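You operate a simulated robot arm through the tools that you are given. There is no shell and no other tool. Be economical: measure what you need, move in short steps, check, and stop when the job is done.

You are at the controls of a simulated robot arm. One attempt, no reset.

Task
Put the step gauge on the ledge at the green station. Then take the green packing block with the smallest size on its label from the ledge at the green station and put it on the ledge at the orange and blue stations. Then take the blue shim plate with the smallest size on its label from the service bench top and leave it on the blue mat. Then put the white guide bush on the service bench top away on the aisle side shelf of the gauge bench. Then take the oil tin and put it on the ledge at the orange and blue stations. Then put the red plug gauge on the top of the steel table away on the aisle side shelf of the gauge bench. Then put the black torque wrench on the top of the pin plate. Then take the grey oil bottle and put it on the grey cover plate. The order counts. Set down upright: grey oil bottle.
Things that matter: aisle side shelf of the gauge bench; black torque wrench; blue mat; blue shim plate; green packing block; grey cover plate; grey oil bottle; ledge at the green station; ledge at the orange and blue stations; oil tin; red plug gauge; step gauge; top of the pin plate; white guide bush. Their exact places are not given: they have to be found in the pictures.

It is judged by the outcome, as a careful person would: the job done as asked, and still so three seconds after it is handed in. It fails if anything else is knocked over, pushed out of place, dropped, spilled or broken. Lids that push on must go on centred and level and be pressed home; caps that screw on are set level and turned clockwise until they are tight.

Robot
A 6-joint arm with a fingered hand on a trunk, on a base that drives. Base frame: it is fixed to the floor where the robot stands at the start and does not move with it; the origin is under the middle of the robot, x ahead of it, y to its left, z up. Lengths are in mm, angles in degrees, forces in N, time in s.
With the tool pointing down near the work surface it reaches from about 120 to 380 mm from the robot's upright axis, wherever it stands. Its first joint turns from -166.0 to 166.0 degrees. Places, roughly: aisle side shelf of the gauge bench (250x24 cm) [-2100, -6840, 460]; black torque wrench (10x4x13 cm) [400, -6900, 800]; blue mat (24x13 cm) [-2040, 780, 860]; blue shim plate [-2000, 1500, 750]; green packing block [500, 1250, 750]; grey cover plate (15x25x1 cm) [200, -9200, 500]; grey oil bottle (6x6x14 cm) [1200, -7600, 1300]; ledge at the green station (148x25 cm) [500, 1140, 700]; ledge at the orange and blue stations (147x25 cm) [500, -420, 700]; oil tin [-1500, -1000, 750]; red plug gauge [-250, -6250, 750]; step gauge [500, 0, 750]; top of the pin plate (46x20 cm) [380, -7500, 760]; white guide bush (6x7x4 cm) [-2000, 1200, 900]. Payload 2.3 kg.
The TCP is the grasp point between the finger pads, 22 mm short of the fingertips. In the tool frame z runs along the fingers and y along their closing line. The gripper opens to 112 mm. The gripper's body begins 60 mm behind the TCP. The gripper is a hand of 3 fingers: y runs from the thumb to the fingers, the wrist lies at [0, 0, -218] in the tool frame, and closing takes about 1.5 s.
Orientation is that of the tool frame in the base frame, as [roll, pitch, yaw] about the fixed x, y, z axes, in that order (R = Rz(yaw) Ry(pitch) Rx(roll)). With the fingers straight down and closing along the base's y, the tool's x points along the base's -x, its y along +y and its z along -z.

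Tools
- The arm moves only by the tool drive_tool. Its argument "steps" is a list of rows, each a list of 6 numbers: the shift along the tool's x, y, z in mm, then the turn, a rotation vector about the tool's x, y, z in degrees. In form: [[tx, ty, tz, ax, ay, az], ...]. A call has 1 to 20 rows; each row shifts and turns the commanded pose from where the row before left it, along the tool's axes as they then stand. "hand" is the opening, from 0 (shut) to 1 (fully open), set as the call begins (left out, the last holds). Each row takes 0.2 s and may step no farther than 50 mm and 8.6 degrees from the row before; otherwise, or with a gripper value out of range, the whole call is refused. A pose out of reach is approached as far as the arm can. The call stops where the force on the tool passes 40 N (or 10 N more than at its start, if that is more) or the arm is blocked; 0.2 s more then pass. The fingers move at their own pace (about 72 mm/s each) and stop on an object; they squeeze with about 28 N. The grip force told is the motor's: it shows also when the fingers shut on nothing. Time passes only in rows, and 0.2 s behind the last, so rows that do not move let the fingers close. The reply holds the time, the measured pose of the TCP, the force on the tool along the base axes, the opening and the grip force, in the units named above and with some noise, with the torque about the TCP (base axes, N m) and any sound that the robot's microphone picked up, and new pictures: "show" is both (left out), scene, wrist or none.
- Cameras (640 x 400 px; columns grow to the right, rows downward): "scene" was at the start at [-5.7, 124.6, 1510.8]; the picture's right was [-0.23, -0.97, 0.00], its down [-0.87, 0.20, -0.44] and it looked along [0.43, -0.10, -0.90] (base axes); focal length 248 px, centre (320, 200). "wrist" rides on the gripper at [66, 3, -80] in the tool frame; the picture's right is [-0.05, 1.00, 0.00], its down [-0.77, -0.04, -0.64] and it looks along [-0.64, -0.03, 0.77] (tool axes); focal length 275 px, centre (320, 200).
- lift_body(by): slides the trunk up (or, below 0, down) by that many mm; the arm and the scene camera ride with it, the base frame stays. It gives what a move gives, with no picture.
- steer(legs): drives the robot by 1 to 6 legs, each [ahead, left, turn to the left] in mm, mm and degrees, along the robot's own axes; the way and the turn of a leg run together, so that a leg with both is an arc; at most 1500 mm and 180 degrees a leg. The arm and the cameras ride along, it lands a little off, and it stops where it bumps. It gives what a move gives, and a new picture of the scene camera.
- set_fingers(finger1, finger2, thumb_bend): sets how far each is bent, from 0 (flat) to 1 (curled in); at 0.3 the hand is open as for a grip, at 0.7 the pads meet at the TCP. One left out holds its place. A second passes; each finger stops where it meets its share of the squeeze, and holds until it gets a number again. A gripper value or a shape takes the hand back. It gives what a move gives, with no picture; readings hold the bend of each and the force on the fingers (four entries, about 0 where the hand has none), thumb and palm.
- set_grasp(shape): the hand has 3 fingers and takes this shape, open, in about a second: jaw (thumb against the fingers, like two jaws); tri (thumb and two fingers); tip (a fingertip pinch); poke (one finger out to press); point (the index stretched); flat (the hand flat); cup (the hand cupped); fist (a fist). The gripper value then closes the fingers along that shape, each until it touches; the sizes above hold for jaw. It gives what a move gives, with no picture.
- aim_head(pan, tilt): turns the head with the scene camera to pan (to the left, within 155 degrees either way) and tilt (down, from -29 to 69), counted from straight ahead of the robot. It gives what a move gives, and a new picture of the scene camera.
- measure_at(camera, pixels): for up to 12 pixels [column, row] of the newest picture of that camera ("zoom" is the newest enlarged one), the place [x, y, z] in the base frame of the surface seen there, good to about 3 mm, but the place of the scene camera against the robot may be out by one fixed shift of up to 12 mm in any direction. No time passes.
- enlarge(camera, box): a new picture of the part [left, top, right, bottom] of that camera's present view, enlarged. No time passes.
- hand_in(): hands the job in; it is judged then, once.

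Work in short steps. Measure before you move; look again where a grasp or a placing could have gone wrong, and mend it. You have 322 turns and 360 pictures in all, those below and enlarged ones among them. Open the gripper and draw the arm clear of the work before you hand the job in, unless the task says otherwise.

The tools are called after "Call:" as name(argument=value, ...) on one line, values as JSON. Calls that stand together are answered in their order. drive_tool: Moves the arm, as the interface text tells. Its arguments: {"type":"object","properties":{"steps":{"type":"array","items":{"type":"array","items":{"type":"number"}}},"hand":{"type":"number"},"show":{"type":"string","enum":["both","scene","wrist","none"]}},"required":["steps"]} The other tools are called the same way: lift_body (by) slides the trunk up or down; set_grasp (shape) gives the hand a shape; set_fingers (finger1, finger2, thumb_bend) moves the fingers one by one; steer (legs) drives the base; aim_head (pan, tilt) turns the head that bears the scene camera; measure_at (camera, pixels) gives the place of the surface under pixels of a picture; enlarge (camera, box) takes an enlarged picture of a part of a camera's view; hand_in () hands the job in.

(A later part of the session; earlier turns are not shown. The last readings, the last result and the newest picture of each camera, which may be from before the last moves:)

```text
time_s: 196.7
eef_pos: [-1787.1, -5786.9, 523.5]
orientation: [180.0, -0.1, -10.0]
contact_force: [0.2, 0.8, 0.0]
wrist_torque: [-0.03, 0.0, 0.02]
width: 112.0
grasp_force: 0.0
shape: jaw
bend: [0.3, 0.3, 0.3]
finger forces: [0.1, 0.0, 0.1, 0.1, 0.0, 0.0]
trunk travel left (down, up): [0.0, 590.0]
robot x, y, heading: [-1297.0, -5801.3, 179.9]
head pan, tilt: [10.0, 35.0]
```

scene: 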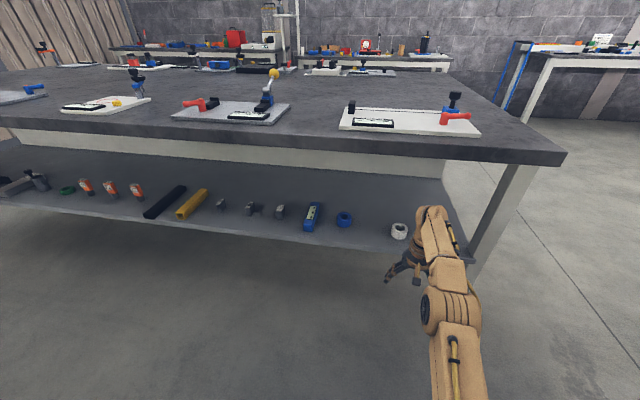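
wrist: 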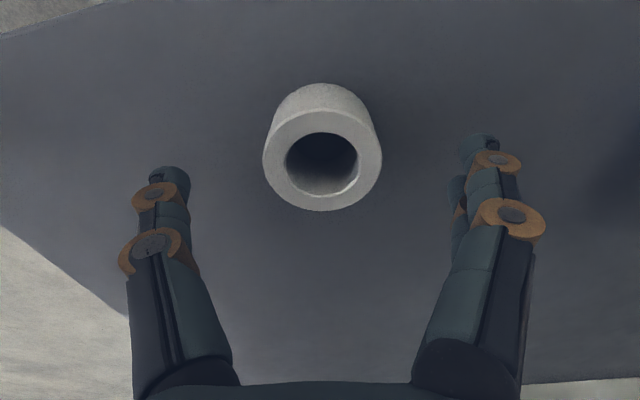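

Bush stands on the shelf. Raise the trunk, retract the arm, and head for the oil tin.

Call:
lift_body(by=450)

Call:
drive_tool(steps=[[45, 0, -10, 0, 0, -5], [45, 0, -10, 0, 0, -5], [45, 0, -10, 0, 0, 0], [45, 0, 0, 0, 0, 0]], show="none")

Call:
steer(legs=[[0, 0, -90], [1100, 0, 0], [0, -600, 0]])

Call:
aim_head(pan=0, tilt=10)

```text
refused: 450 is not a number from -400 to 400
```

```text
time_s: 197.7
eef_pos: [-1607.1, -5796.9, 553.2]
orientation: [180.0, 0.0, 0.0]
contact_force: [-0.1, -0.1, 1.1]
wrist_torque: [-0.02, 0.01, -0.01]
width: 111.9
grasp_force: 0.0
shape: jaw
bend: [0.3, 0.3, 0.3]
finger forces: [0.1, 0.0, 0.0, 0.0, 0.0, 0.1]
trunk travel left (down, up): [0.0, 590.0]
robot x, y, heading: [-1299.1, -5798.6, 179.9]
head pan, tilt: [10.0, 35.0]
```

```text
time_s: 210.0
eef_pos: [-673.2, -4426.8, 552.2]
orientation: [180.0, -0.1, -91.2]
contact_force: [0.0, 0.6, 0.4]
wrist_torque: [0.02, -0.01, -0.03]
width: 111.8
grasp_force: 0.0
shape: jaw
bend: [0.3, 0.3, 0.3]
finger forces: [0.0, 0.0, 0.0, 0.0, 0.0, 0.1]
trunk travel left (down, up): [0.0, 590.0]
robot x, y, heading: [-683.5, -4737.5, 88.7]
head pan, tilt: [10.0, 35.0]
```

scene: 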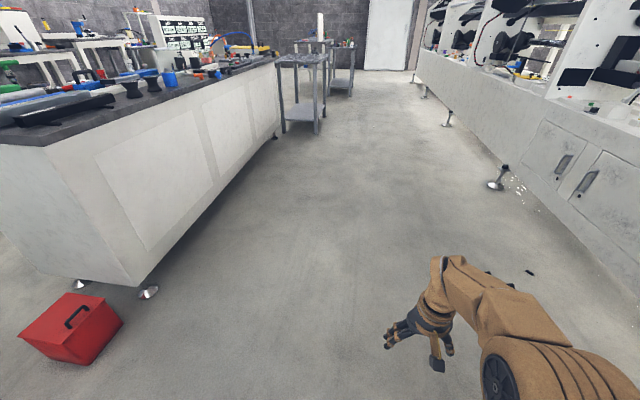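

```text
time_s: 210.9
eef_pos: [-673.4, -4427.1, 552.4]
orientation: [179.9, -0.1, -91.1]
contact_force: [0.4, 0.8, -0.3]
wrist_torque: [-0.02, 0.0, -0.01]
width: 112.2
grasp_force: 0.0
shape: jaw
bend: [0.3, 0.3, 0.3]
finger forces: [0.1, 0.1, 0.0, 0.0, 0.0, 0.0]
trunk travel left (down, up): [0.0, 590.0]
robot x, y, heading: [-684.3, -4737.8, 88.8]
head pan, tilt: [0.0, 10.0]
```

scene: 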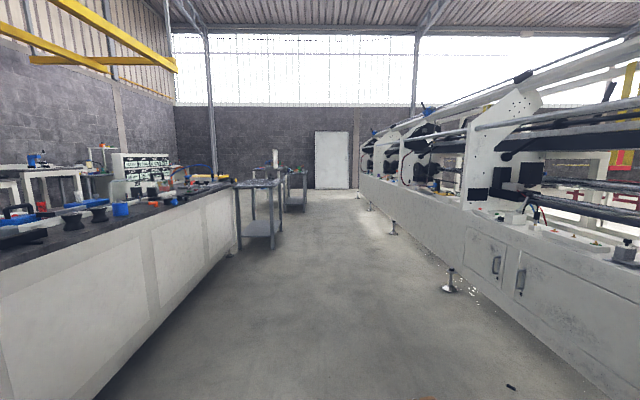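

Aisle is clear. Raise the trunk and drive 3 legs north to y≈-700.

Call:
lift_body(by=400)

Call:
steer(legs=[[1350, 0, 1.2], [1350, 0, 0], [1350, 0, 0]])

Call:
aim_head(pan=90, tilt=40)

```text
time_s: 214.7
eef_pos: [-673.8, -4427.9, 953.2]
orientation: [180.0, -0.1, -91.1]
contact_force: [0.2, -0.9, 0.5]
wrist_torque: [0.03, 0.03, -0.01]
width: 112.0
grasp_force: 0.0
shape: jaw
bend: [0.3, 0.3, 0.3]
finger forces: [0.1, 0.0, 0.0, 0.0, 0.1, 0.1]
trunk travel left (down, up): [-400.0, 190.0]
robot x, y, heading: [-684.4, -4739.1, 89.2]
head pan, tilt: [0.0, 10.0]
```

```text
time_s: 234.1
eef_pos: [-642.1, -398.5, 952.6]
orientation: [179.9, -0.2, -90.0]
contact_force: [0.0, 0.5, -0.9]
wrist_torque: [0.0, 0.03, 0.01]
width: 111.8
grasp_force: 0.1
shape: jaw
bend: [0.3, 0.3, 0.3]
finger forces: [0.0, 0.0, 0.1, 0.0, 0.0, 0.0]
trunk travel left (down, up): [-400.0, 190.0]
robot x, y, heading: [-643.6, -709.1, 90.1]
head pan, tilt: [0.0, 10.0]
```

scene: 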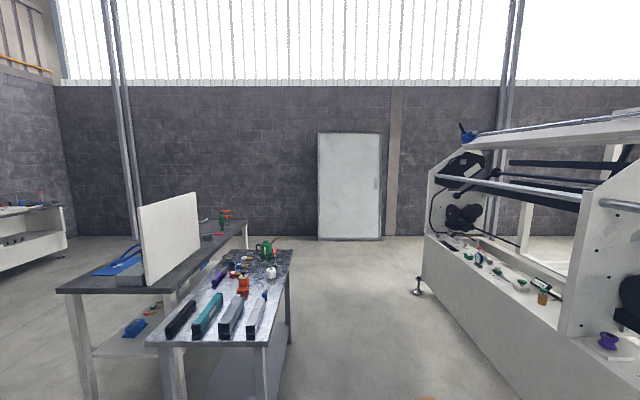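

```text
time_s: 235.8
eef_pos: [-643.4, -398.9, 953.2]
orientation: [180.0, -0.1, -90.2]
contact_force: [-0.1, 0.3, 1.0]
wrist_torque: [0.01, 0.04, 0.04]
width: 111.8
grasp_force: 0.0
shape: jaw
bend: [0.3, 0.3, 0.3]
finger forces: [0.0, 0.1, 0.0, 0.0, 0.1, 0.0]
trunk travel left (down, up): [-400.0, 190.0]
robot x, y, heading: [-646.0, -705.8, 89.8]
head pan, tilt: [90.0, 40.0]
```

scene: 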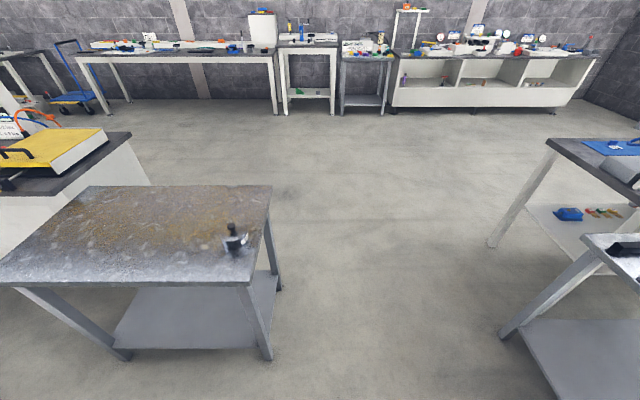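

Measure the tin and the table edges.

Call:
measure_at(camera="scene", pixels=[[233, 230], [235, 240], [228, 248], [246, 245], [255, 283], [271, 190], [20, 287], [238, 250], [100, 187]])

Call:
enlarge(camera="scene", box=[205, 210, 285, 260])

```text
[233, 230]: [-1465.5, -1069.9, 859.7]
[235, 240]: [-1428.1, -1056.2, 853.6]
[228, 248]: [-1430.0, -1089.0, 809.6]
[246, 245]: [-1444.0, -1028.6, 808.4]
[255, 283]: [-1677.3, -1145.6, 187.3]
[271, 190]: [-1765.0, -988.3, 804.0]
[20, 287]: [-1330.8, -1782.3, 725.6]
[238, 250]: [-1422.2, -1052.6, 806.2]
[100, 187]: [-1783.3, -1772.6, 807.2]
```

```text
8.00 times, centred on (245, 235) of scene
```

zoom: 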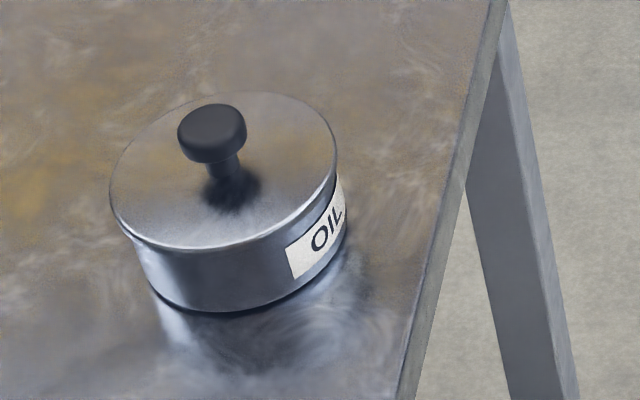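

Tin is ~100 mm Ø at ~[-1445,-1062] with a knobbed lid. I'll stand north of the table facing −y.

Call:
steer(legs=[[0, 0, 90], [795, 0, 0], [0, 0, 90]])

Call:
aim_head(pan=0, tilt=62)

Call:
drive_tool(steps=[[0, 0, 0, 0, 0, 0]], show="wrist")

```text
time_s: 247.7
eef_pos: [-1442.2, -1014.2, 952.3]
orientation: [-180.0, -0.1, 90.4]
contact_force: [-0.1, -0.6, -0.5]
wrist_torque: [-0.03, 0.0, 0.01]
width: 112.2
grasp_force: 0.0
shape: jaw
bend: [0.3, 0.3, 0.3]
finger forces: [0.0, 0.0, 0.0, 0.1, 0.1, 0.0]
trunk travel left (down, up): [-400.0, 190.0]
robot x, y, heading: [-1439.7, -705.0, -89.7]
head pan, tilt: [90.0, 40.0]
```

scene: 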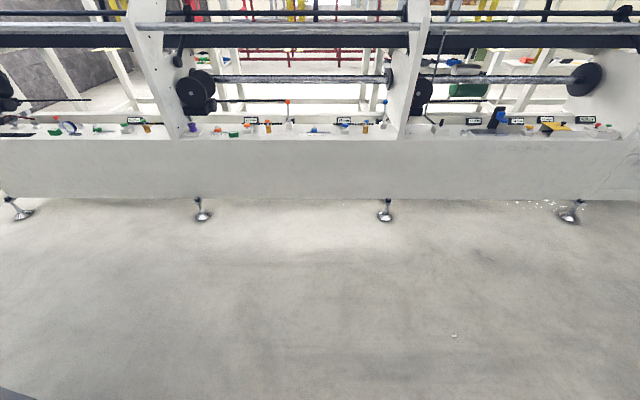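

```text
time_s: 249.3
eef_pos: [-1440.8, -1015.0, 952.1]
orientation: [-180.0, -0.2, 90.3]
contact_force: [-0.1, -0.1, 0.2]
wrist_torque: [0.04, 0.0, 0.04]
width: 111.9
grasp_force: 0.1
shape: jaw
bend: [0.3, 0.3, 0.3]
finger forces: [0.1, 0.0, 0.1, 0.0, 0.0, 0.0]
trunk travel left (down, up): [-400.0, 190.0]
robot x, y, heading: [-1439.8, -703.7, -89.7]
head pan, tilt: [0.0, 62.0]
```

scene: 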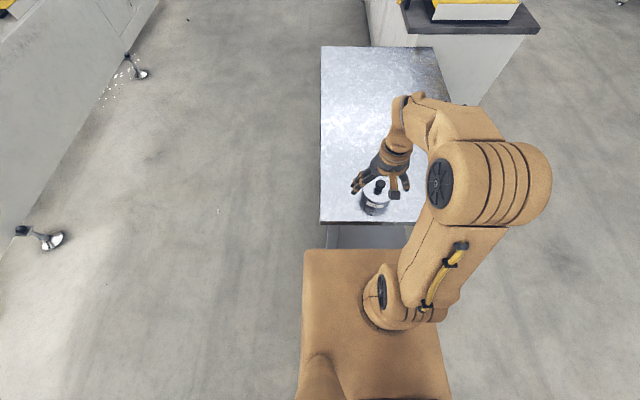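

```text
time_s: 249.7
eef_pos: [-1440.2, -1016.3, 952.9]
orientation: [-180.0, -0.1, 90.3]
contact_force: [-0.3, -0.4, 0.0]
wrist_torque: [0.04, -0.02, 0.02]
width: 111.9
grasp_force: 0.0
shape: jaw
bend: [0.3, 0.3, 0.3]
finger forces: [0.0, 0.0, 0.0, 0.0, 0.0, 0.0]
trunk travel left (down, up): [-400.0, 190.0]
robot x, y, heading: [-1440.4, -704.7, -89.9]
head pan, tilt: [0.0, 62.0]
```

wrist: 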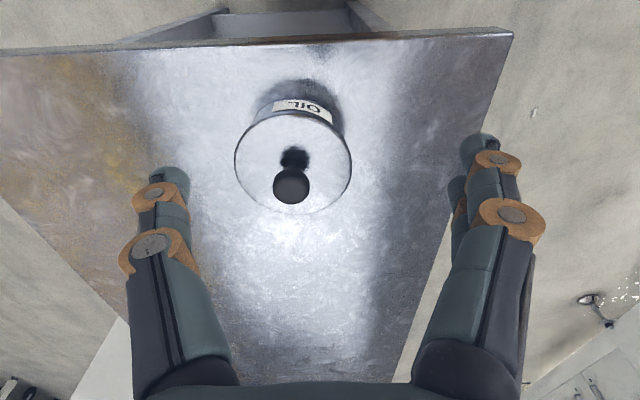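

Call:
measure_at(camera="wrist", pixels=[[237, 160], [350, 160], [294, 115], [294, 208], [291, 182], [280, 100], [332, 115], [295, 158]])

Call:
enlarge(camera="wrist", box=[214, 75, 374, 225])

```text
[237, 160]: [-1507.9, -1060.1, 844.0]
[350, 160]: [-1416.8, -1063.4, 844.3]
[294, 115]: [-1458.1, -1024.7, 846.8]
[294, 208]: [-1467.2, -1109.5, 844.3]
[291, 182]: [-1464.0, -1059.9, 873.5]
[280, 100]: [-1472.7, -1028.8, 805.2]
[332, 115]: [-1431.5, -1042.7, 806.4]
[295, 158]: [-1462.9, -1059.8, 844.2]
```

```text
2.67 times, centred on (294, 150) of wrist
```

zoom: 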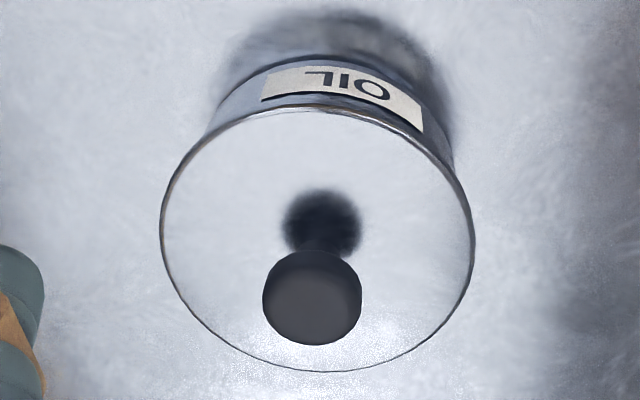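

Tin Ø≈90 centred [-1463,-1064], table z 806, knob top 874. Centre above and descend partway.

Call:
drive_tool(steps=[[-40, -23, 0, 0, 0, 0], [-8, 0, 40, 0, 0, 0], [0, 0, 30, 0, 0, 0]], show="wrist")

```text
time_s: 250.5
eef_pos: [-1464.8, -1063.4, 882.2]
orientation: [180.0, 0.0, 90.5]
contact_force: [-0.3, 0.5, 0.3]
wrist_torque: [0.0, 0.0, -0.04]
width: 111.8
grasp_force: 0.1
shape: jaw
bend: [0.3, 0.3, 0.3]
finger forces: [0.0, 0.1, 0.0, 0.1, 0.0, 0.1]
trunk travel left (down, up): [-400.0, 190.0]
robot x, y, heading: [-1442.4, -703.3, -89.8]
head pan, tilt: [0.0, 62.0]
```

wrist: 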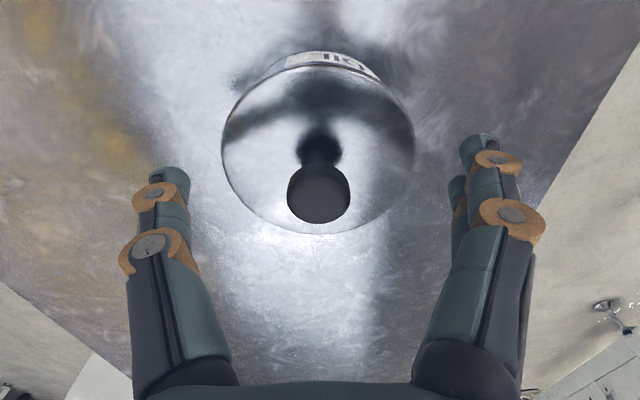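

Centred. Descend 49 mm in careful rows.

Call:
drive_tool(steps=[[0, -1, 15, 0, 0, 0], [0, 0, 15, 0, 0, 0], [0, 0, 10, 0, 0, 0], [0, 0, 8, 0, 0, 0]], show="wrist")

```text
time_s: 251.5
eef_pos: [-1464.7, -1061.1, 834.7]
orientation: [-179.9, -0.2, 90.3]
contact_force: [-1.0, 0.1, 1.3]
wrist_torque: [-0.01, 0.05, -0.02]
width: 112.1
grasp_force: 0.1
shape: jaw
bend: [0.3, 0.3, 0.3]
finger forces: [0.1, 0.1, 0.0, 0.1, 0.8, 0.1]
trunk travel left (down, up): [-400.0, 190.0]
robot x, y, heading: [-1442.0, -702.8, -89.7]
head pan, tilt: [0.0, 62.0]
```

wrist: 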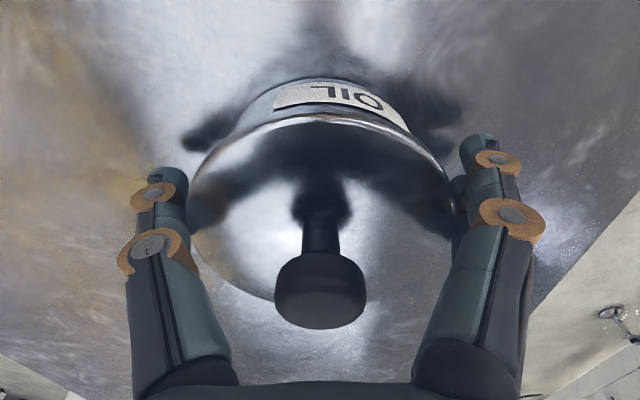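

Straddled without contact. Close.

Call:
drive_tool(steps=[[0, 0, 0, 0, 0, 0], [0, 0, 0, 0, 0, 0], [0, 0, 0, 0, 0, 0], [0, 0, 0, 0, 0, 0], [0, 0, 0, 0, 0, 0], [0, 0, 0, 0, 0, 0]], hand=0, show="wrist")

```text
time_s: 252.9
eef_pos: [-1466.1, -1062.9, 835.3]
orientation: [180.0, 0.0, 90.5]
contact_force: [-0.6, -0.1, -0.3]
wrist_torque: [-0.01, -0.04, -0.03]
width: 81.7
grasp_force: 27.9
shape: jaw
bend: [0.71, 0.69, 0.57]
finger forces: [13.8, 18.8, 0.1, 0.0, 32.8, 0.0]
trunk travel left (down, up): [-400.0, 190.0]
robot x, y, heading: [-1439.3, -707.8, -89.6]
head pan, tilt: [0.0, 62.0]
heard: snap
```

wrist: 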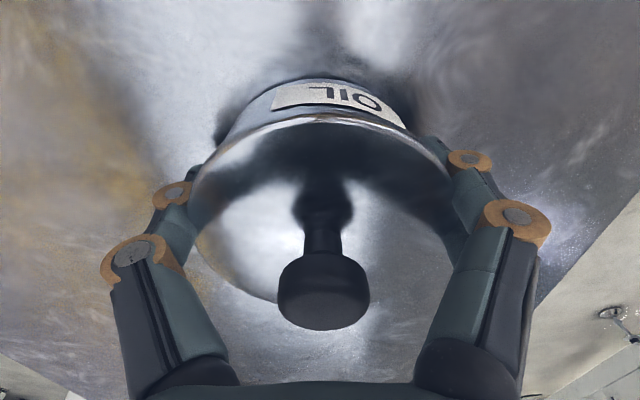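

A snap was heard; inspect whether the lid moved.

Call:
enlarge(camera="wrist", box=[160, 60, 480, 340])

Call:
measure_at(camera="wrist", pixels=[[230, 180], [410, 180], [290, 140], [360, 140], [240, 260], [220, 240], [400, 250], [322, 300]])

Call:
enlarge(camera="scene", box=[330, 160, 430, 230])

```text
1.43 times, centred on (320, 200) of wrist
```

zoom: 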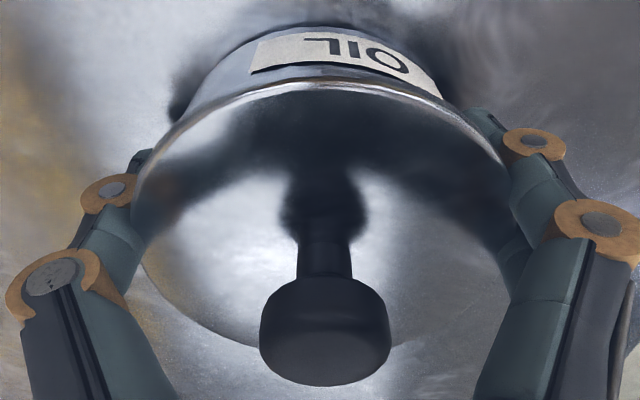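

```text
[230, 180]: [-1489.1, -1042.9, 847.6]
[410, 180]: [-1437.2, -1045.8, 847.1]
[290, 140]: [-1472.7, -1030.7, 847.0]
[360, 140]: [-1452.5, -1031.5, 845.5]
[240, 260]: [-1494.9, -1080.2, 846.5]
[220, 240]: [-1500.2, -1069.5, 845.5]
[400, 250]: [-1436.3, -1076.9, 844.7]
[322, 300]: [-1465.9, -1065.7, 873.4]
```

```text
5.71 times, centred on (380, 195) of scene
```

zoom: 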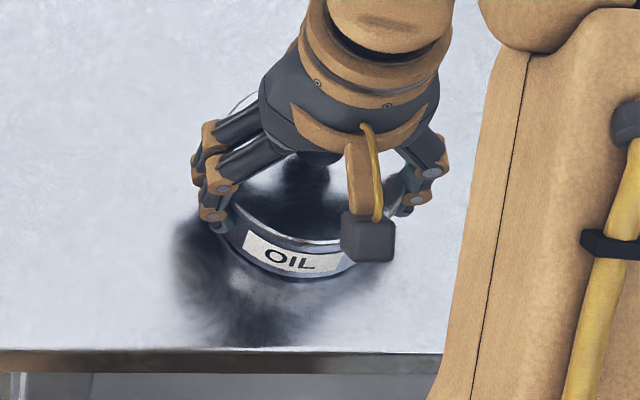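

The lid may have risen ~2 mm (popped); I'll carry carefully by the body and press it home after placing. Lift slowly.

Call:
drive_tool(steps=[[0, 0, -5, 0, 0, 0], [0, 0, -10, 0, 0, 0], [0, 0, -15, 0, 0, 0], [0, 0, -20, 0, 0, 0], [0, 0, -30, 0, 0, 0], [0, 0, -30, 0, 0, 0]])

```text
time_s: 254.3
eef_pos: [-1464.3, -1061.6, 947.2]
orientation: [180.0, -0.1, 90.4]
contact_force: [-0.4, -0.1, -2.1]
wrist_torque: [0.07, 0.0, -0.03]
width: 81.8
grasp_force: 27.9
shape: jaw
bend: [0.71, 0.69, 0.57]
finger forces: [14.0, 18.8, 0.0, 0.0, 32.7, 0.0]
trunk travel left (down, up): [-400.0, 190.0]
robot x, y, heading: [-1437.3, -708.2, -89.9]
head pan, tilt: [0.0, 62.0]
```

scene: 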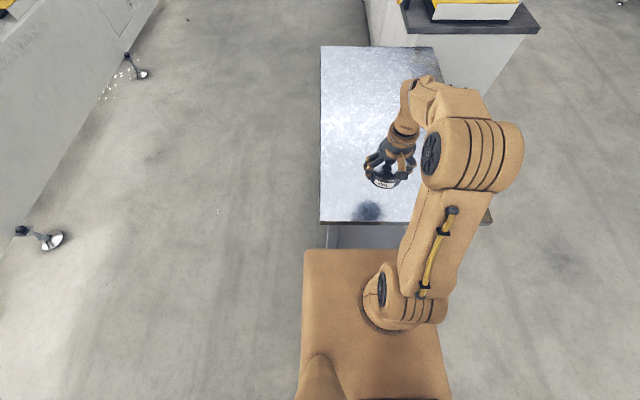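
wrist: 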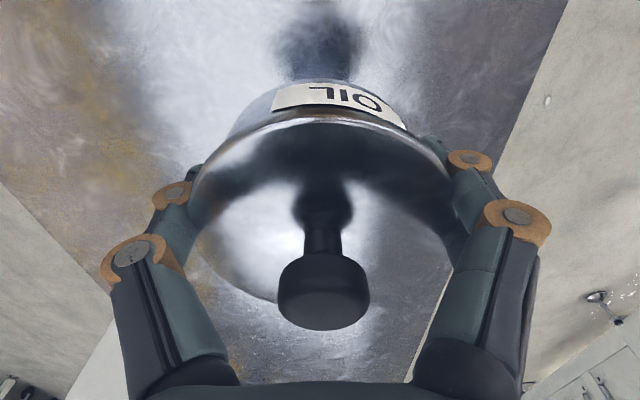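

Tin and lid lifted together. Turn to face +x and approach the orange/blue ledge around y≈-400.

Call:
steer(legs=[[0, 0, 90], [1380, 280, 0]])

Call:
aim_head(pan=0, tilt=55)

```text
time_s: 265.2
eef_pos: [294.3, -404.8, 946.1]
orientation: [-179.8, -0.1, -178.2]
contact_force: [-0.7, -0.4, -1.2]
wrist_torque: [0.0, 0.04, 0.01]
width: 81.2
grasp_force: 28.7
shape: jaw
bend: [0.71, 0.69, 0.57]
finger forces: [13.7, 19.0, 0.1, 0.0, 32.7, 0.1]
trunk travel left (down, up): [-400.0, 190.0]
robot x, y, heading: [-65.6, -387.4, 1.7]
head pan, tilt: [0.0, 62.0]
```

scene: 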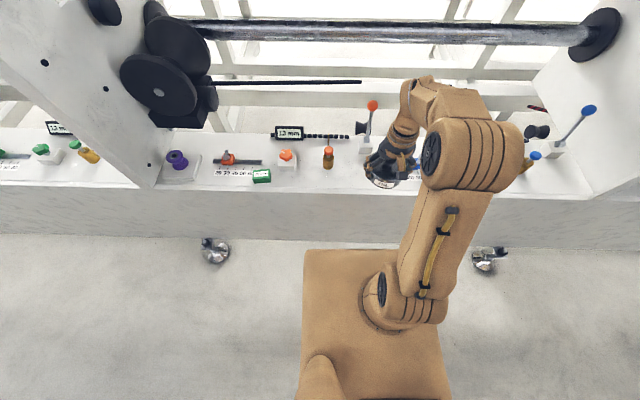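

```text
time_s: 265.9
eef_pos: [294.4, -405.6, 945.9]
orientation: [-180.0, -0.1, -178.2]
contact_force: [-0.3, -0.8, -2.1]
wrist_torque: [0.01, 0.0, 0.0]
width: 81.4
grasp_force: 28.4
shape: jaw
bend: [0.71, 0.69, 0.57]
finger forces: [13.8, 18.9, 0.0, 0.0, 32.7, 0.0]
trunk travel left (down, up): [-400.0, 190.0]
robot x, y, heading: [-63.3, -386.0, 1.6]
head pan, tilt: [0.0, 55.0]
```

scene: 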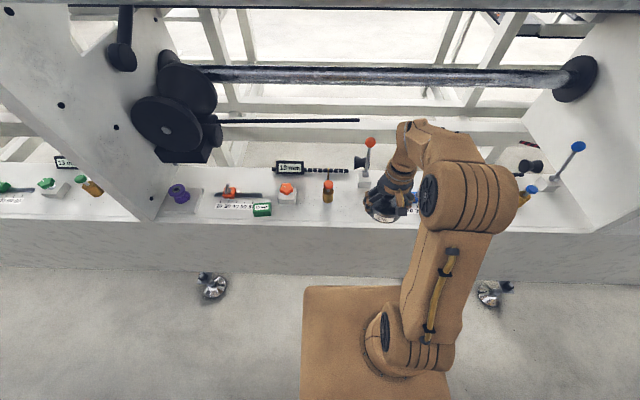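

Measure free area near (350,205).

Call:
measure_at(camera="scene", pixels=[[350, 205], [327, 202], [335, 198], [365, 182], [350, 190], [350, 222], [412, 210], [405, 198], [361, 186]])

Call:
enlarge(camera="scene", box=[300, 140, 460, 240])

```text
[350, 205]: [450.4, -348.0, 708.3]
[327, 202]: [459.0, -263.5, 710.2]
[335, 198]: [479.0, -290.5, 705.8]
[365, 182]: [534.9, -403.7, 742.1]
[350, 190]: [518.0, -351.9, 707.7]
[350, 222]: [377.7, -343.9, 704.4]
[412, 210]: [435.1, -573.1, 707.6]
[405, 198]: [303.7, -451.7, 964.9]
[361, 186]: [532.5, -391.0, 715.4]
```

```text
4.00 times, centred on (380, 190) of scene
```

zoom: 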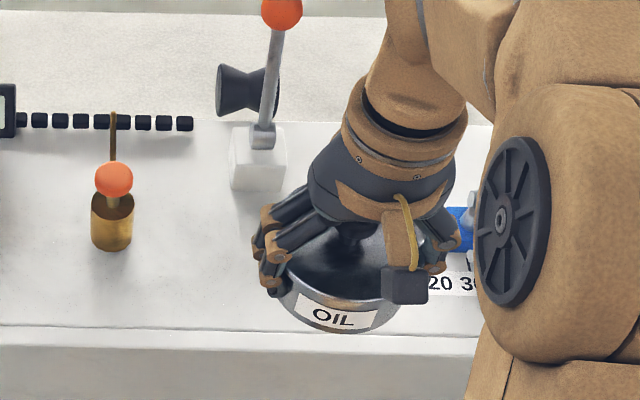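

Spot [445,-415] is clear (oiler at −263, label at −540, lever base x>530). Drive ahead 152 and straighten.

Call:
steer(legs=[[152, 0, -1.6]])

Call:
drive_tool(steps=[[0, 0, 45, 0, 0, 0], [0, 0, 45, 0, 0, 0], [0, 0, 45, 0, 0, 0], [0, 0, 35, 0, 0, 0]])

```text
time_s: 267.3
eef_pos: [446.3, -411.5, 945.1]
orientation: [-180.0, -0.1, -179.6]
contact_force: [0.4, -0.2, -1.9]
wrist_torque: [0.01, 0.04, 0.02]
width: 81.4
grasp_force: 28.0
shape: jaw
bend: [0.71, 0.69, 0.57]
finger forces: [13.8, 18.8, 0.1, 0.1, 32.7, 0.1]
trunk travel left (down, up): [-400.0, 190.0]
robot x, y, heading: [89.3, -386.8, 0.4]
head pan, tilt: [0.0, 55.0]
```

scene: 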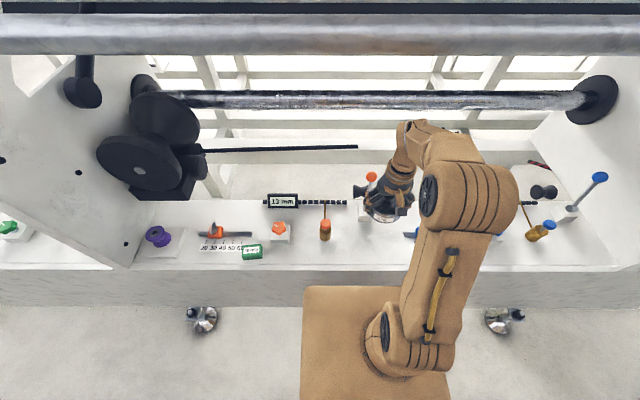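

```text
time_s: 268.3
eef_pos: [445.1, -412.9, 772.7]
orientation: [-180.0, -0.1, -179.7]
contact_force: [0.7, -0.4, -2.5]
wrist_torque: [0.02, 0.07, 0.0]
width: 81.4
grasp_force: 28.1
shape: jaw
bend: [0.71, 0.69, 0.57]
finger forces: [13.7, 18.7, 0.0, 0.1, 32.5, 0.0]
trunk travel left (down, up): [-400.0, 190.0]
robot x, y, heading: [87.0, -385.0, 0.5]
head pan, tilt: [0.0, 55.0]
```

scene: 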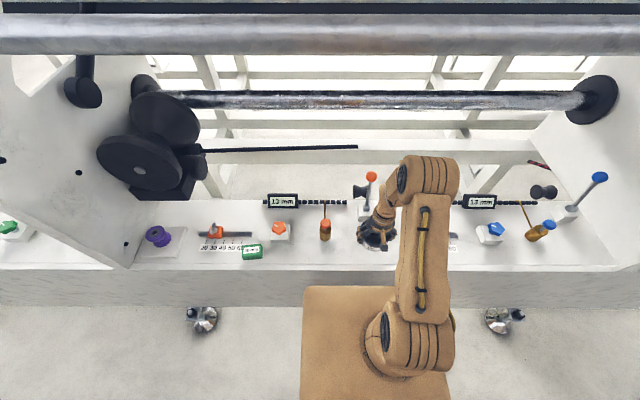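
wrist: 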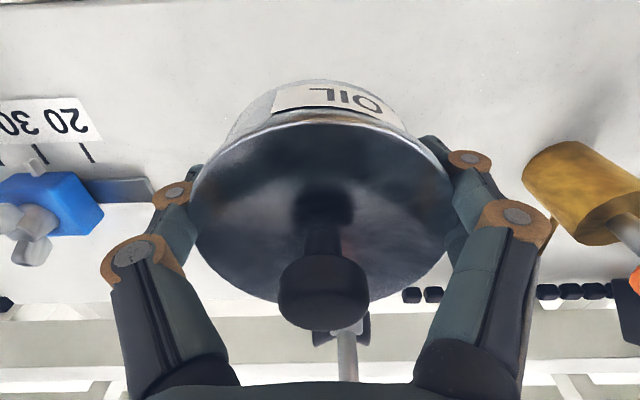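

Check the blue track's end vs. the thumb, then lower.

Call:
measure_at(camera="wrist", pixels=[[140, 185], [150, 200], [100, 205], [540, 190], [330, 60], [350, 365]])

Call:
drive_tool(steps=[[0, 0, 20, 0, 0, 0], [0, 0, 10, 0, 0, 0], [0, 0, 3, 0, 0, 0], [0, 0, 2, 0, 0, 0]], show="none")

```text
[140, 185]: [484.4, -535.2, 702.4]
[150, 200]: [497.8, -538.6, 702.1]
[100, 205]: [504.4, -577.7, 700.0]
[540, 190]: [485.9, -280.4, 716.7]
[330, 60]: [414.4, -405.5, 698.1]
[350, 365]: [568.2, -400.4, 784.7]
```

```text
time_s: 269.3
eef_pos: [445.3, -412.4, 740.7]
orientation: [179.9, -0.1, -179.7]
contact_force: [-0.4, -0.4, -2.0]
wrist_torque: [0.01, 0.02, -0.01]
width: 81.4
grasp_force: 28.1
shape: jaw
bend: [0.71, 0.69, 0.57]
finger forces: [13.7, 18.7, 0.1, 0.0, 32.4, 0.0]
trunk travel left (down, up): [-400.0, 190.0]
robot x, y, heading: [87.5, -387.7, 0.4]
head pan, tilt: [0.0, 55.0]
```

Clear. Continue in 2 mm steps to contact.

Call:
drive_tool(steps=[[0, 0, 3, 0, 0, 0], [0, 0, 3, 0, 0, 0], [0, 0, 2, 0, 0, 0], [0, 0, 0, 0, 0, 0]], show="none")

```text
time_s: 270.3
eef_pos: [445.5, -411.5, 732.3]
orientation: [-180.0, 0.0, -179.5]
contact_force: [0.6, 1.4, 10.3]
wrist_torque: [0.01, 0.0, 0.01]
width: 81.0
grasp_force: 28.0
shape: jaw
bend: [0.71, 0.7, 0.57]
finger forces: [14.3, 18.9, 0.0, 0.0, 31.8, 0.0]
trunk travel left (down, up): [-400.0, 190.0]
robot x, y, heading: [84.6, -387.6, 0.1]
head pan, tilt: [0.0, 55.0]
```

Contact. Open and rise.

Call:
drive_tool(steps=[[0, 0, -0.5, 0, 0, 0], [0, 0, 0, 0, 0, 0], [0, 0, 0, 0, 0, 0], [0, 0, 0, 0, 0, 0], [0, 0, 0, 0, 0, 0], [0, 0, -15, 0, 0, 0], [0, 0, -30, 0, 0, 0], [0, 0, -40, 0, 0, 0], [0, 0, -30, 0, 0, 0]], hand=1)

Call:
enlarge(camera="wrist", box=[220, 60, 420, 210])

```text
time_s: 272.3
eef_pos: [446.6, -410.8, 849.1]
orientation: [-180.0, 0.0, -179.6]
contact_force: [0.1, 0.3, 0.0]
wrist_torque: [0.0, -0.01, 0.02]
width: 112.0
grasp_force: 0.0
shape: jaw
bend: [0.3, 0.3, 0.3]
finger forces: [0.0, 0.0, 0.1, 0.1, 0.1, 0.1]
trunk travel left (down, up): [-400.0, 190.0]
robot x, y, heading: [86.3, -385.0, 0.4]
head pan, tilt: [0.0, 55.0]
heard: snap
```

scene: 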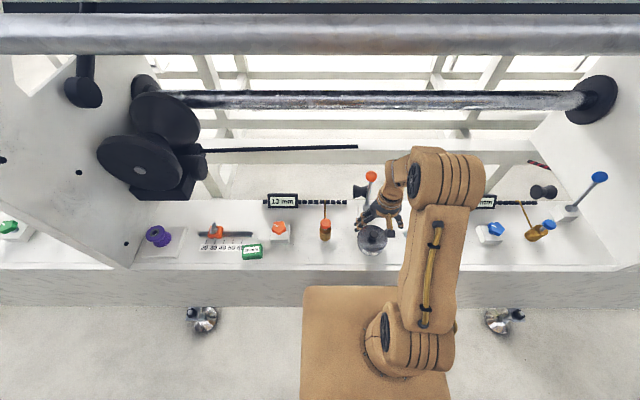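
wrist: 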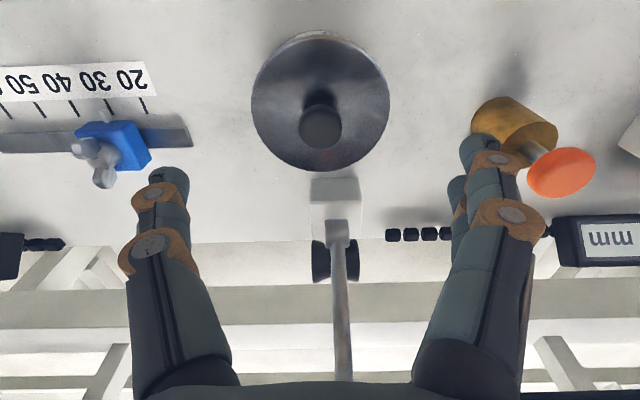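

```text
2.67 times, centred on (320, 135) of wrist
```

zoom: 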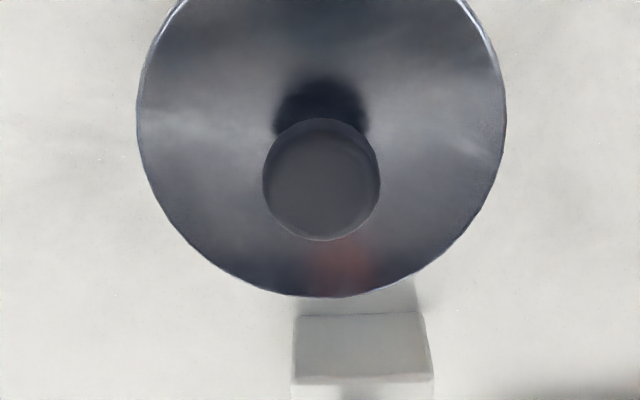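

A snap on release — possibly the lid reseated. Measure lid level.

Call:
measure_at(camera="wrist", pixels=[[262, 110], [378, 110], [320, 75], [320, 150], [290, 90], [355, 90], [290, 140], [355, 140], [320, 125], [430, 80], [220, 70], [400, 150]])

```text
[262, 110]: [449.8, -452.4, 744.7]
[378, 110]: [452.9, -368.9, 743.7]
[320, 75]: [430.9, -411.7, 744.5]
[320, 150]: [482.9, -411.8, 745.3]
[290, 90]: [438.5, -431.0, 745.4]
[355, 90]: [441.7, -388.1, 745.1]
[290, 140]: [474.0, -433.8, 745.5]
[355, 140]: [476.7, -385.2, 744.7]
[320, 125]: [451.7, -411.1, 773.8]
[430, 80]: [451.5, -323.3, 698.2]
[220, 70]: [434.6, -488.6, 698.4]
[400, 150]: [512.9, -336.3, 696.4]
```

Press the knob to make sure the lid is home: close the hand and come down on the knob (452,-411, top 774).

Call:
drive_tool(steps=[[-5.4, 0, 0, 0, 0, 0], [0, 0, 0, 0, 0, 0], [0, 0, 0, 0, 0, 0], [0, 0, 0, 0, 0, 0], [0, 0, 0, 0, 0, 0], [0, 0, 0, 0, 0, 0], [0, 0, 0, 0, 0, 0], [0, 0, 0, 0, 0, 0]], hand=0, show="wrist")

```text
time_s: 274.1
eef_pos: [451.8, -409.8, 848.3]
orientation: [-179.9, -0.1, -179.6]
contact_force: [-0.9, -1.3, -0.3]
wrist_torque: [0.0, 0.04, -0.02]
width: 0.2
grasp_force: 27.6
shape: jaw
bend: [0.67, 0.67, 0.75]
finger forces: [0.1, 0.1, 0.1, 0.0, 0.0, 0.1]
trunk travel left (down, up): [-400.0, 190.0]
robot x, y, heading: [87.0, -384.8, 0.2]
head pan, tilt: [0.0, 55.0]
```

wrist: 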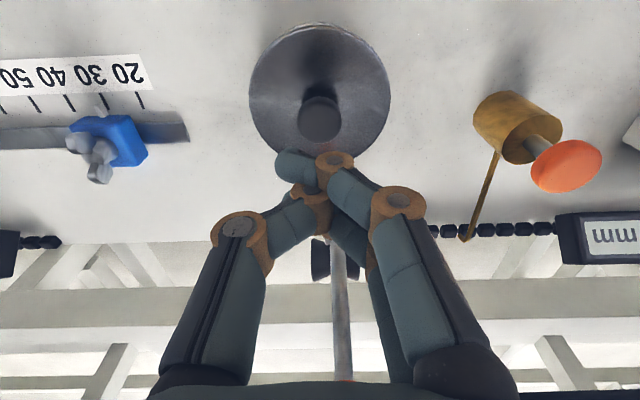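

Descend onto the knob; small steps at the end.

Call:
drive_tool(steps=[[0, 0, 30, 0, 0, 0], [0, 0, 10, 0, 0, 0], [0, 0, 5, 0, 0, 0], [0, 0, 3, 0, 0, 0], [0, 0, 3, 0, 0, 0], [0, 0, 3, 0, 0, 0], [0, 0, 3, 0, 0, 0], [0, 0, 3, 0, 0, 0], [0, 0, 3, 0, 0, 0]], show="wrist")

```text
time_s: 276.1
eef_pos: [449.4, -411.4, 785.7]
orientation: [-180.0, -0.1, -179.6]
contact_force: [0.7, 0.0, 9.4]
wrist_torque: [0.0, -0.06, 0.02]
width: 0.0
grasp_force: 28.3
shape: jaw
bend: [0.67, 0.7, 0.77]
finger forces: [0.0, 6.9, 0.1, 0.0, 0.0, 0.0]
trunk travel left (down, up): [-400.0, 190.0]
robot x, y, heading: [86.5, -385.5, 0.2]
head pan, tilt: [0.0, 55.0]
```

wrist: 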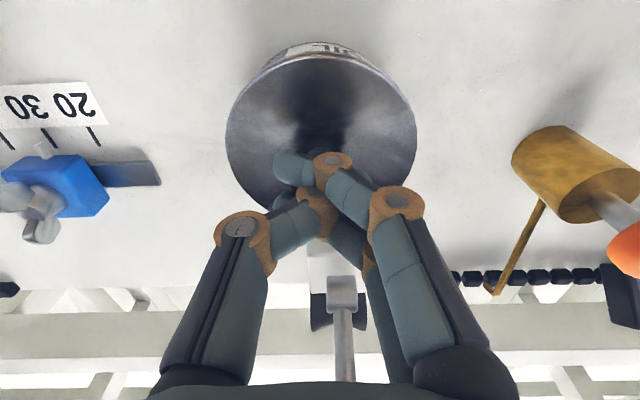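

Contact began (9 N). Continue pressing.

Call:
drive_tool(steps=[[0, 0, 3, 0, 0, 0], [0, 0, 3, 0, 0, 0], [0, 0, 3, 0, 0, 0], [0, 0, 3, 0, 0, 0], [0, 0, 3, 0, 0, 0], [0, 0, 3, 0, 0, 0]], show="wrist")

```text
time_s: 277.1
eef_pos: [447.9, -410.1, 776.0]
orientation: [-180.0, 0.3, -179.6]
contact_force: [-6.9, 3.8, 34.1]
wrist_torque: [-0.15, -0.25, 0.04]
width: 0.3
grasp_force: 27.9
shape: jaw
bend: [0.69, 0.74, 0.78]
finger forces: [0.0, 25.1, 0.0, 0.0, 18.2, 0.1]
trunk travel left (down, up): [-400.0, 190.0]
robot x, y, heading: [90.2, -385.6, 0.3]
head pan, tilt: [0.0, 55.0]
stopped in row 5: the force on the tool passed its limit at 42 N (the readings are from after the stop); the commanded pose is now the measured one
```

wrist: 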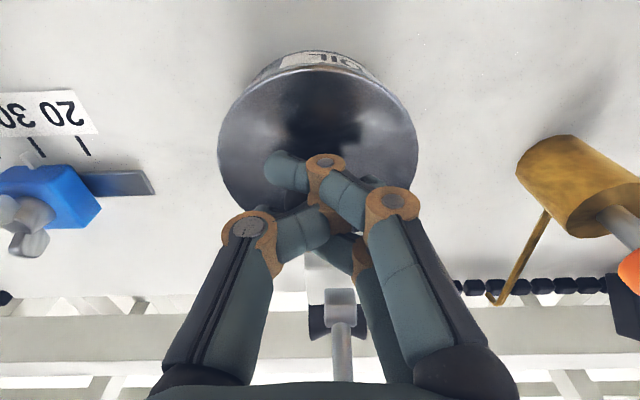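

No further snap under 42 N; lid is firm. Raise and verify.

Call:
drive_tool(steps=[[0, 0, -10, 0, 0, 0], [0, 0, -30, 0, 0, 0], [0, 0, -35, 0, 0, 0], [20, 0, -20, 0, 0, 0]], hand=1, show="wrist")

Call:
measure_at(camera="wrist", pixels=[[320, 200], [280, 140], [350, 140], [280, 185], [350, 185], [440, 120], [220, 120]])

```text
time_s: 278.1
eef_pos: [432.1, -409.8, 868.7]
orientation: [180.0, 0.0, -179.5]
contact_force: [-0.4, 1.0, 0.7]
wrist_torque: [0.01, 0.01, -0.01]
width: 112.0
grasp_force: 0.0
shape: jaw
bend: [0.3, 0.3, 0.3]
finger forces: [0.0, 0.0, 0.0, 0.0, 0.1, 0.0]
trunk travel left (down, up): [-400.0, 190.0]
robot x, y, heading: [87.8, -383.6, 0.3]
head pan, tilt: [0.0, 55.0]
```

wrist: 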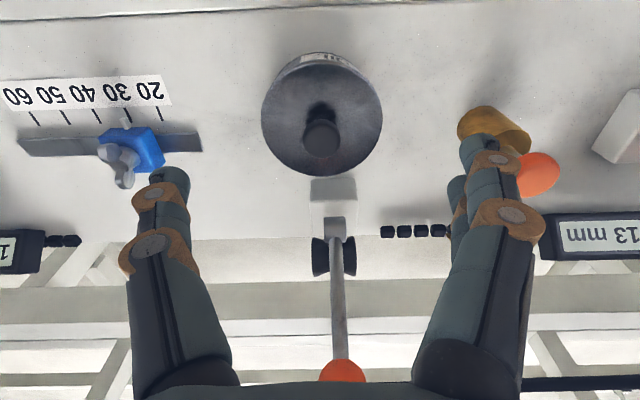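

```text
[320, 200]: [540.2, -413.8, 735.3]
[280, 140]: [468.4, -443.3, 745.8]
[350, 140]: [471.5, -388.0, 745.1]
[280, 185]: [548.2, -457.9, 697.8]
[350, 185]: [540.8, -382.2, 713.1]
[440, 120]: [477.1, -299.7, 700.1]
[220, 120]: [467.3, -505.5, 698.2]
```

Consistent height (46 mm, same as originally given the scene camera's +8 mm bias). Quick scene zoom for the lid seam.

Call:
enlarge(camera="scene", box=[340, 215, 404, 260])

```text
8.89 times, centred on (372, 238) of scene
```

zoom: 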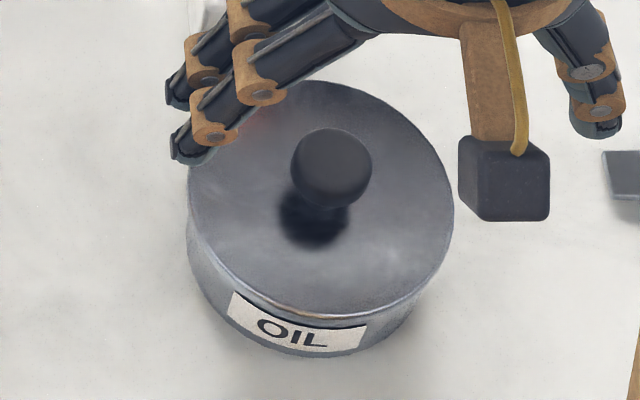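

Tin is properly closed. Now go to the steel table with the red plug gauge: back off, face −y, drive south.

Call:
drive_tool(steps=[[40, 0, -40, 0, 0, 0], [40, 0, 0, 0, 0, 0]], show="none")

Call:
steer(legs=[[-780, 0, 0], [0, 0, -90], [1400, 0, 0], [1400, 0, 0], [1400, 0, 0]])

Call:
aim_head(pan=15, tilt=25)

```text
refused: row 1 steps farther than a row can; nothing moved
```

```text
time_s: 305.6
eef_pos: [-672.2, -4878.9, 869.1]
orientation: [-180.0, 0.1, 90.5]
contact_force: [-0.5, -0.2, 0.9]
wrist_torque: [0.01, 0.01, 0.02]
width: 112.1
grasp_force: 0.1
shape: jaw
bend: [0.3, 0.3, 0.3]
finger forces: [0.1, 0.0, 0.1, 0.1, 0.1, 0.0]
trunk travel left (down, up): [-400.0, 190.0]
robot x, y, heading: [-647.2, -4536.1, -89.6]
head pan, tilt: [0.0, 55.0]
```

scene: 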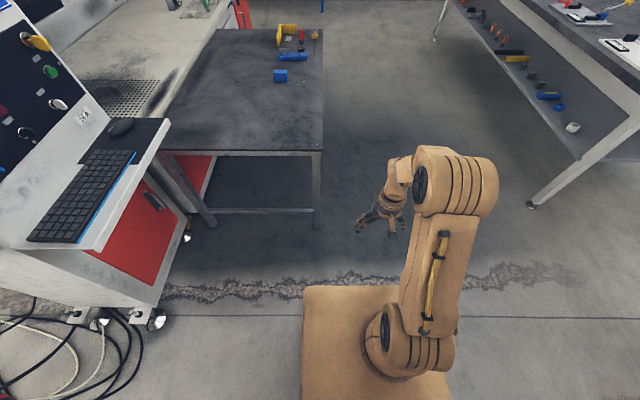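

```text
time_s: 306.6
eef_pos: [-671.2, -4878.9, 868.9]
orientation: [179.9, 0.0, 90.6]
contact_force: [-0.5, 0.5, 0.2]
wrist_torque: [-0.01, -0.01, -0.04]
width: 112.0
grasp_force: 0.1
shape: jaw
bend: [0.3, 0.3, 0.3]
finger forces: [0.0, 0.0, 0.0, 0.1, 0.1, 0.1]
trunk travel left (down, up): [-400.0, 190.0]
robot x, y, heading: [-648.0, -4530.8, -89.5]
head pan, tilt: [15.0, 25.0]
```

scene: 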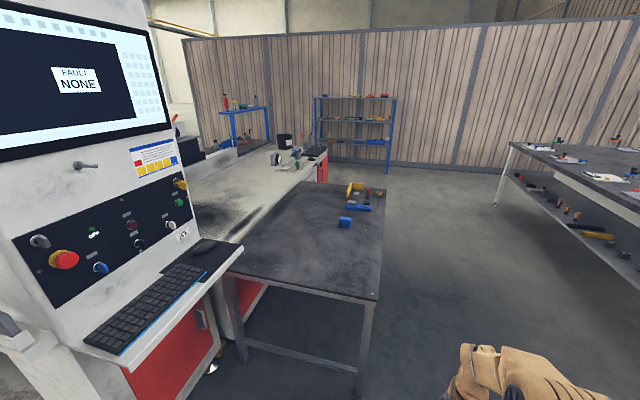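

Items are at the far end of the steel table. Measure and zoom.

Call:
measure_at(camera="scene", pixels=[[383, 190], [378, 295], [345, 225], [358, 207], [355, 190], [378, 192], [367, 190], [235, 275], [320, 185], [310, 170], [298, 160]])

Call:
enlarge(camera="scene", box=[300, 160, 420, 240])

Call:
enlarge(camera="scene", box=[180, 80, 420, 200])

```text
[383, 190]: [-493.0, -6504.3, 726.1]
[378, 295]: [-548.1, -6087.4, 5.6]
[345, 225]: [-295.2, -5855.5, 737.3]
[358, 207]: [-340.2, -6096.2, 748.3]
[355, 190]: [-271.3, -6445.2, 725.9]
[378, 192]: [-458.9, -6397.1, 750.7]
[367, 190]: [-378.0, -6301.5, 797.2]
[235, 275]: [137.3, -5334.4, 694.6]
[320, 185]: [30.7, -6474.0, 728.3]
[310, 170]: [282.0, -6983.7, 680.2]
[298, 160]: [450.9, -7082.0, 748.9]
```

```text
5.00 times, centred on (360, 200) of scene
```

zoom: 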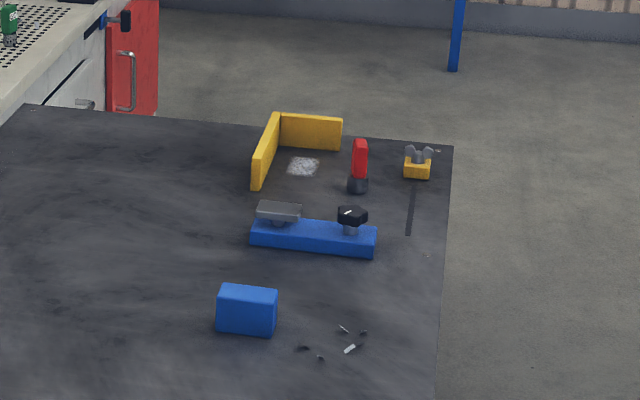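

```text
2.67 times, centred on (300, 140) of scene
```

zoom: 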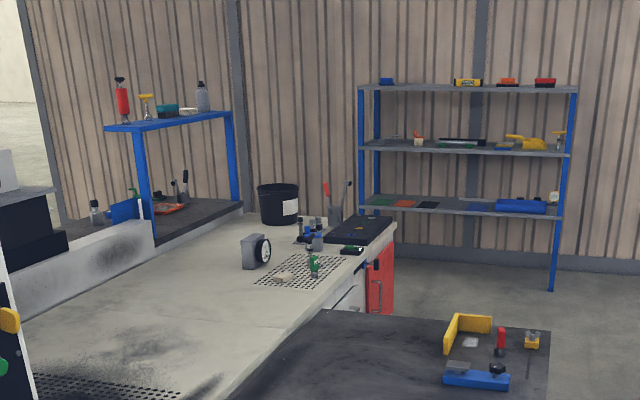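

Red plug gauge stands at ~[-378,-6301], top 797. Approach from the aisle side (x≈-800), facing +x.

Call:
steer(legs=[[0, -155, -0.5], [1300, 0, 0], [470, 0, 0], [0, 0, 90]])

Call:
aim_head(pan=0, tilt=50)

Call:
drive_tool(steps=[[0, 0, -30, 0, 0, 0]], show="wrist")

```text
time_s: 320.4
eef_pos: [-482.6, -6339.2, 868.7]
orientation: [-180.0, 0.0, 179.8]
contact_force: [0.4, -0.6, -0.4]
wrist_torque: [0.0, 0.0, 0.01]
width: 111.8
grasp_force: 0.2
shape: jaw
bend: [0.3, 0.3, 0.3]
finger forces: [0.0, 0.0, 0.0, 0.1, 0.1, 0.0]
trunk travel left (down, up): [-400.0, 190.0]
robot x, y, heading: [-827.3, -6311.7, -0.1]
head pan, tilt: [15.0, 25.0]
```

scene: 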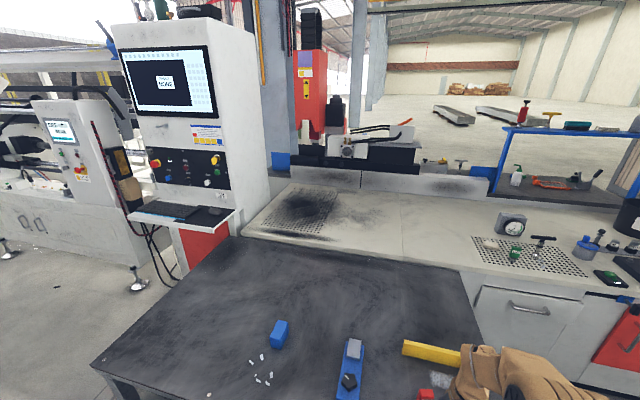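

```text
time_s: 321.3
eef_pos: [-481.3, -6339.0, 870.2]
orientation: [180.0, 0.0, 179.8]
contact_force: [-0.4, 0.2, -0.5]
wrist_torque: [0.0, 0.0, -0.03]
width: 112.1
grasp_force: 0.0
shape: jaw
bend: [0.3, 0.3, 0.3]
finger forces: [0.1, 0.0, 0.1, 0.1, 0.0, 0.0]
trunk travel left (down, up): [-400.0, 190.0]
robot x, y, heading: [-824.9, -6310.9, -0.2]
head pan, tilt: [0.0, 50.0]
```

scene: 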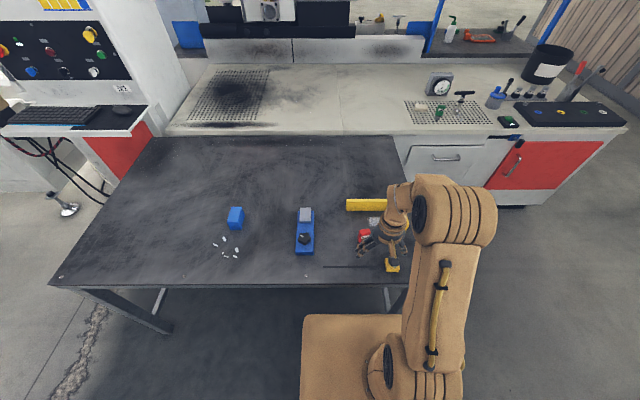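

```text
time_s: 321.7
eef_pos: [-482.9, -6338.8, 898.9]
orientation: [179.9, 0.1, 179.8]
contact_force: [-0.6, -0.9, -0.1]
wrist_torque: [-0.02, 0.01, 0.02]
width: 111.8
grasp_force: 0.0
shape: jaw
bend: [0.3, 0.3, 0.3]
finger forces: [0.0, 0.1, 0.0, 0.0, 0.1, 0.0]
trunk travel left (down, up): [-400.0, 190.0]
robot x, y, heading: [-827.8, -6313.8, -0.1]
head pan, tilt: [0.0, 50.0]
```

wrist: 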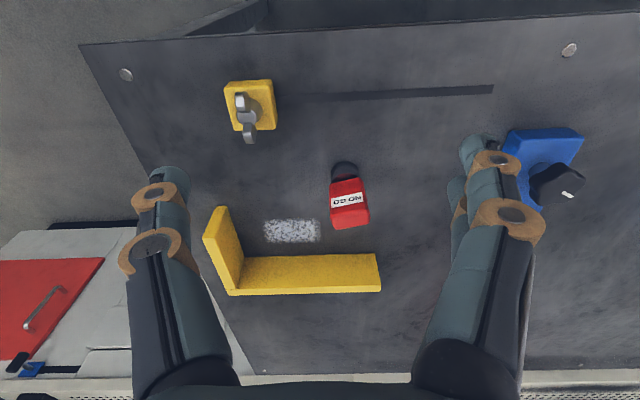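

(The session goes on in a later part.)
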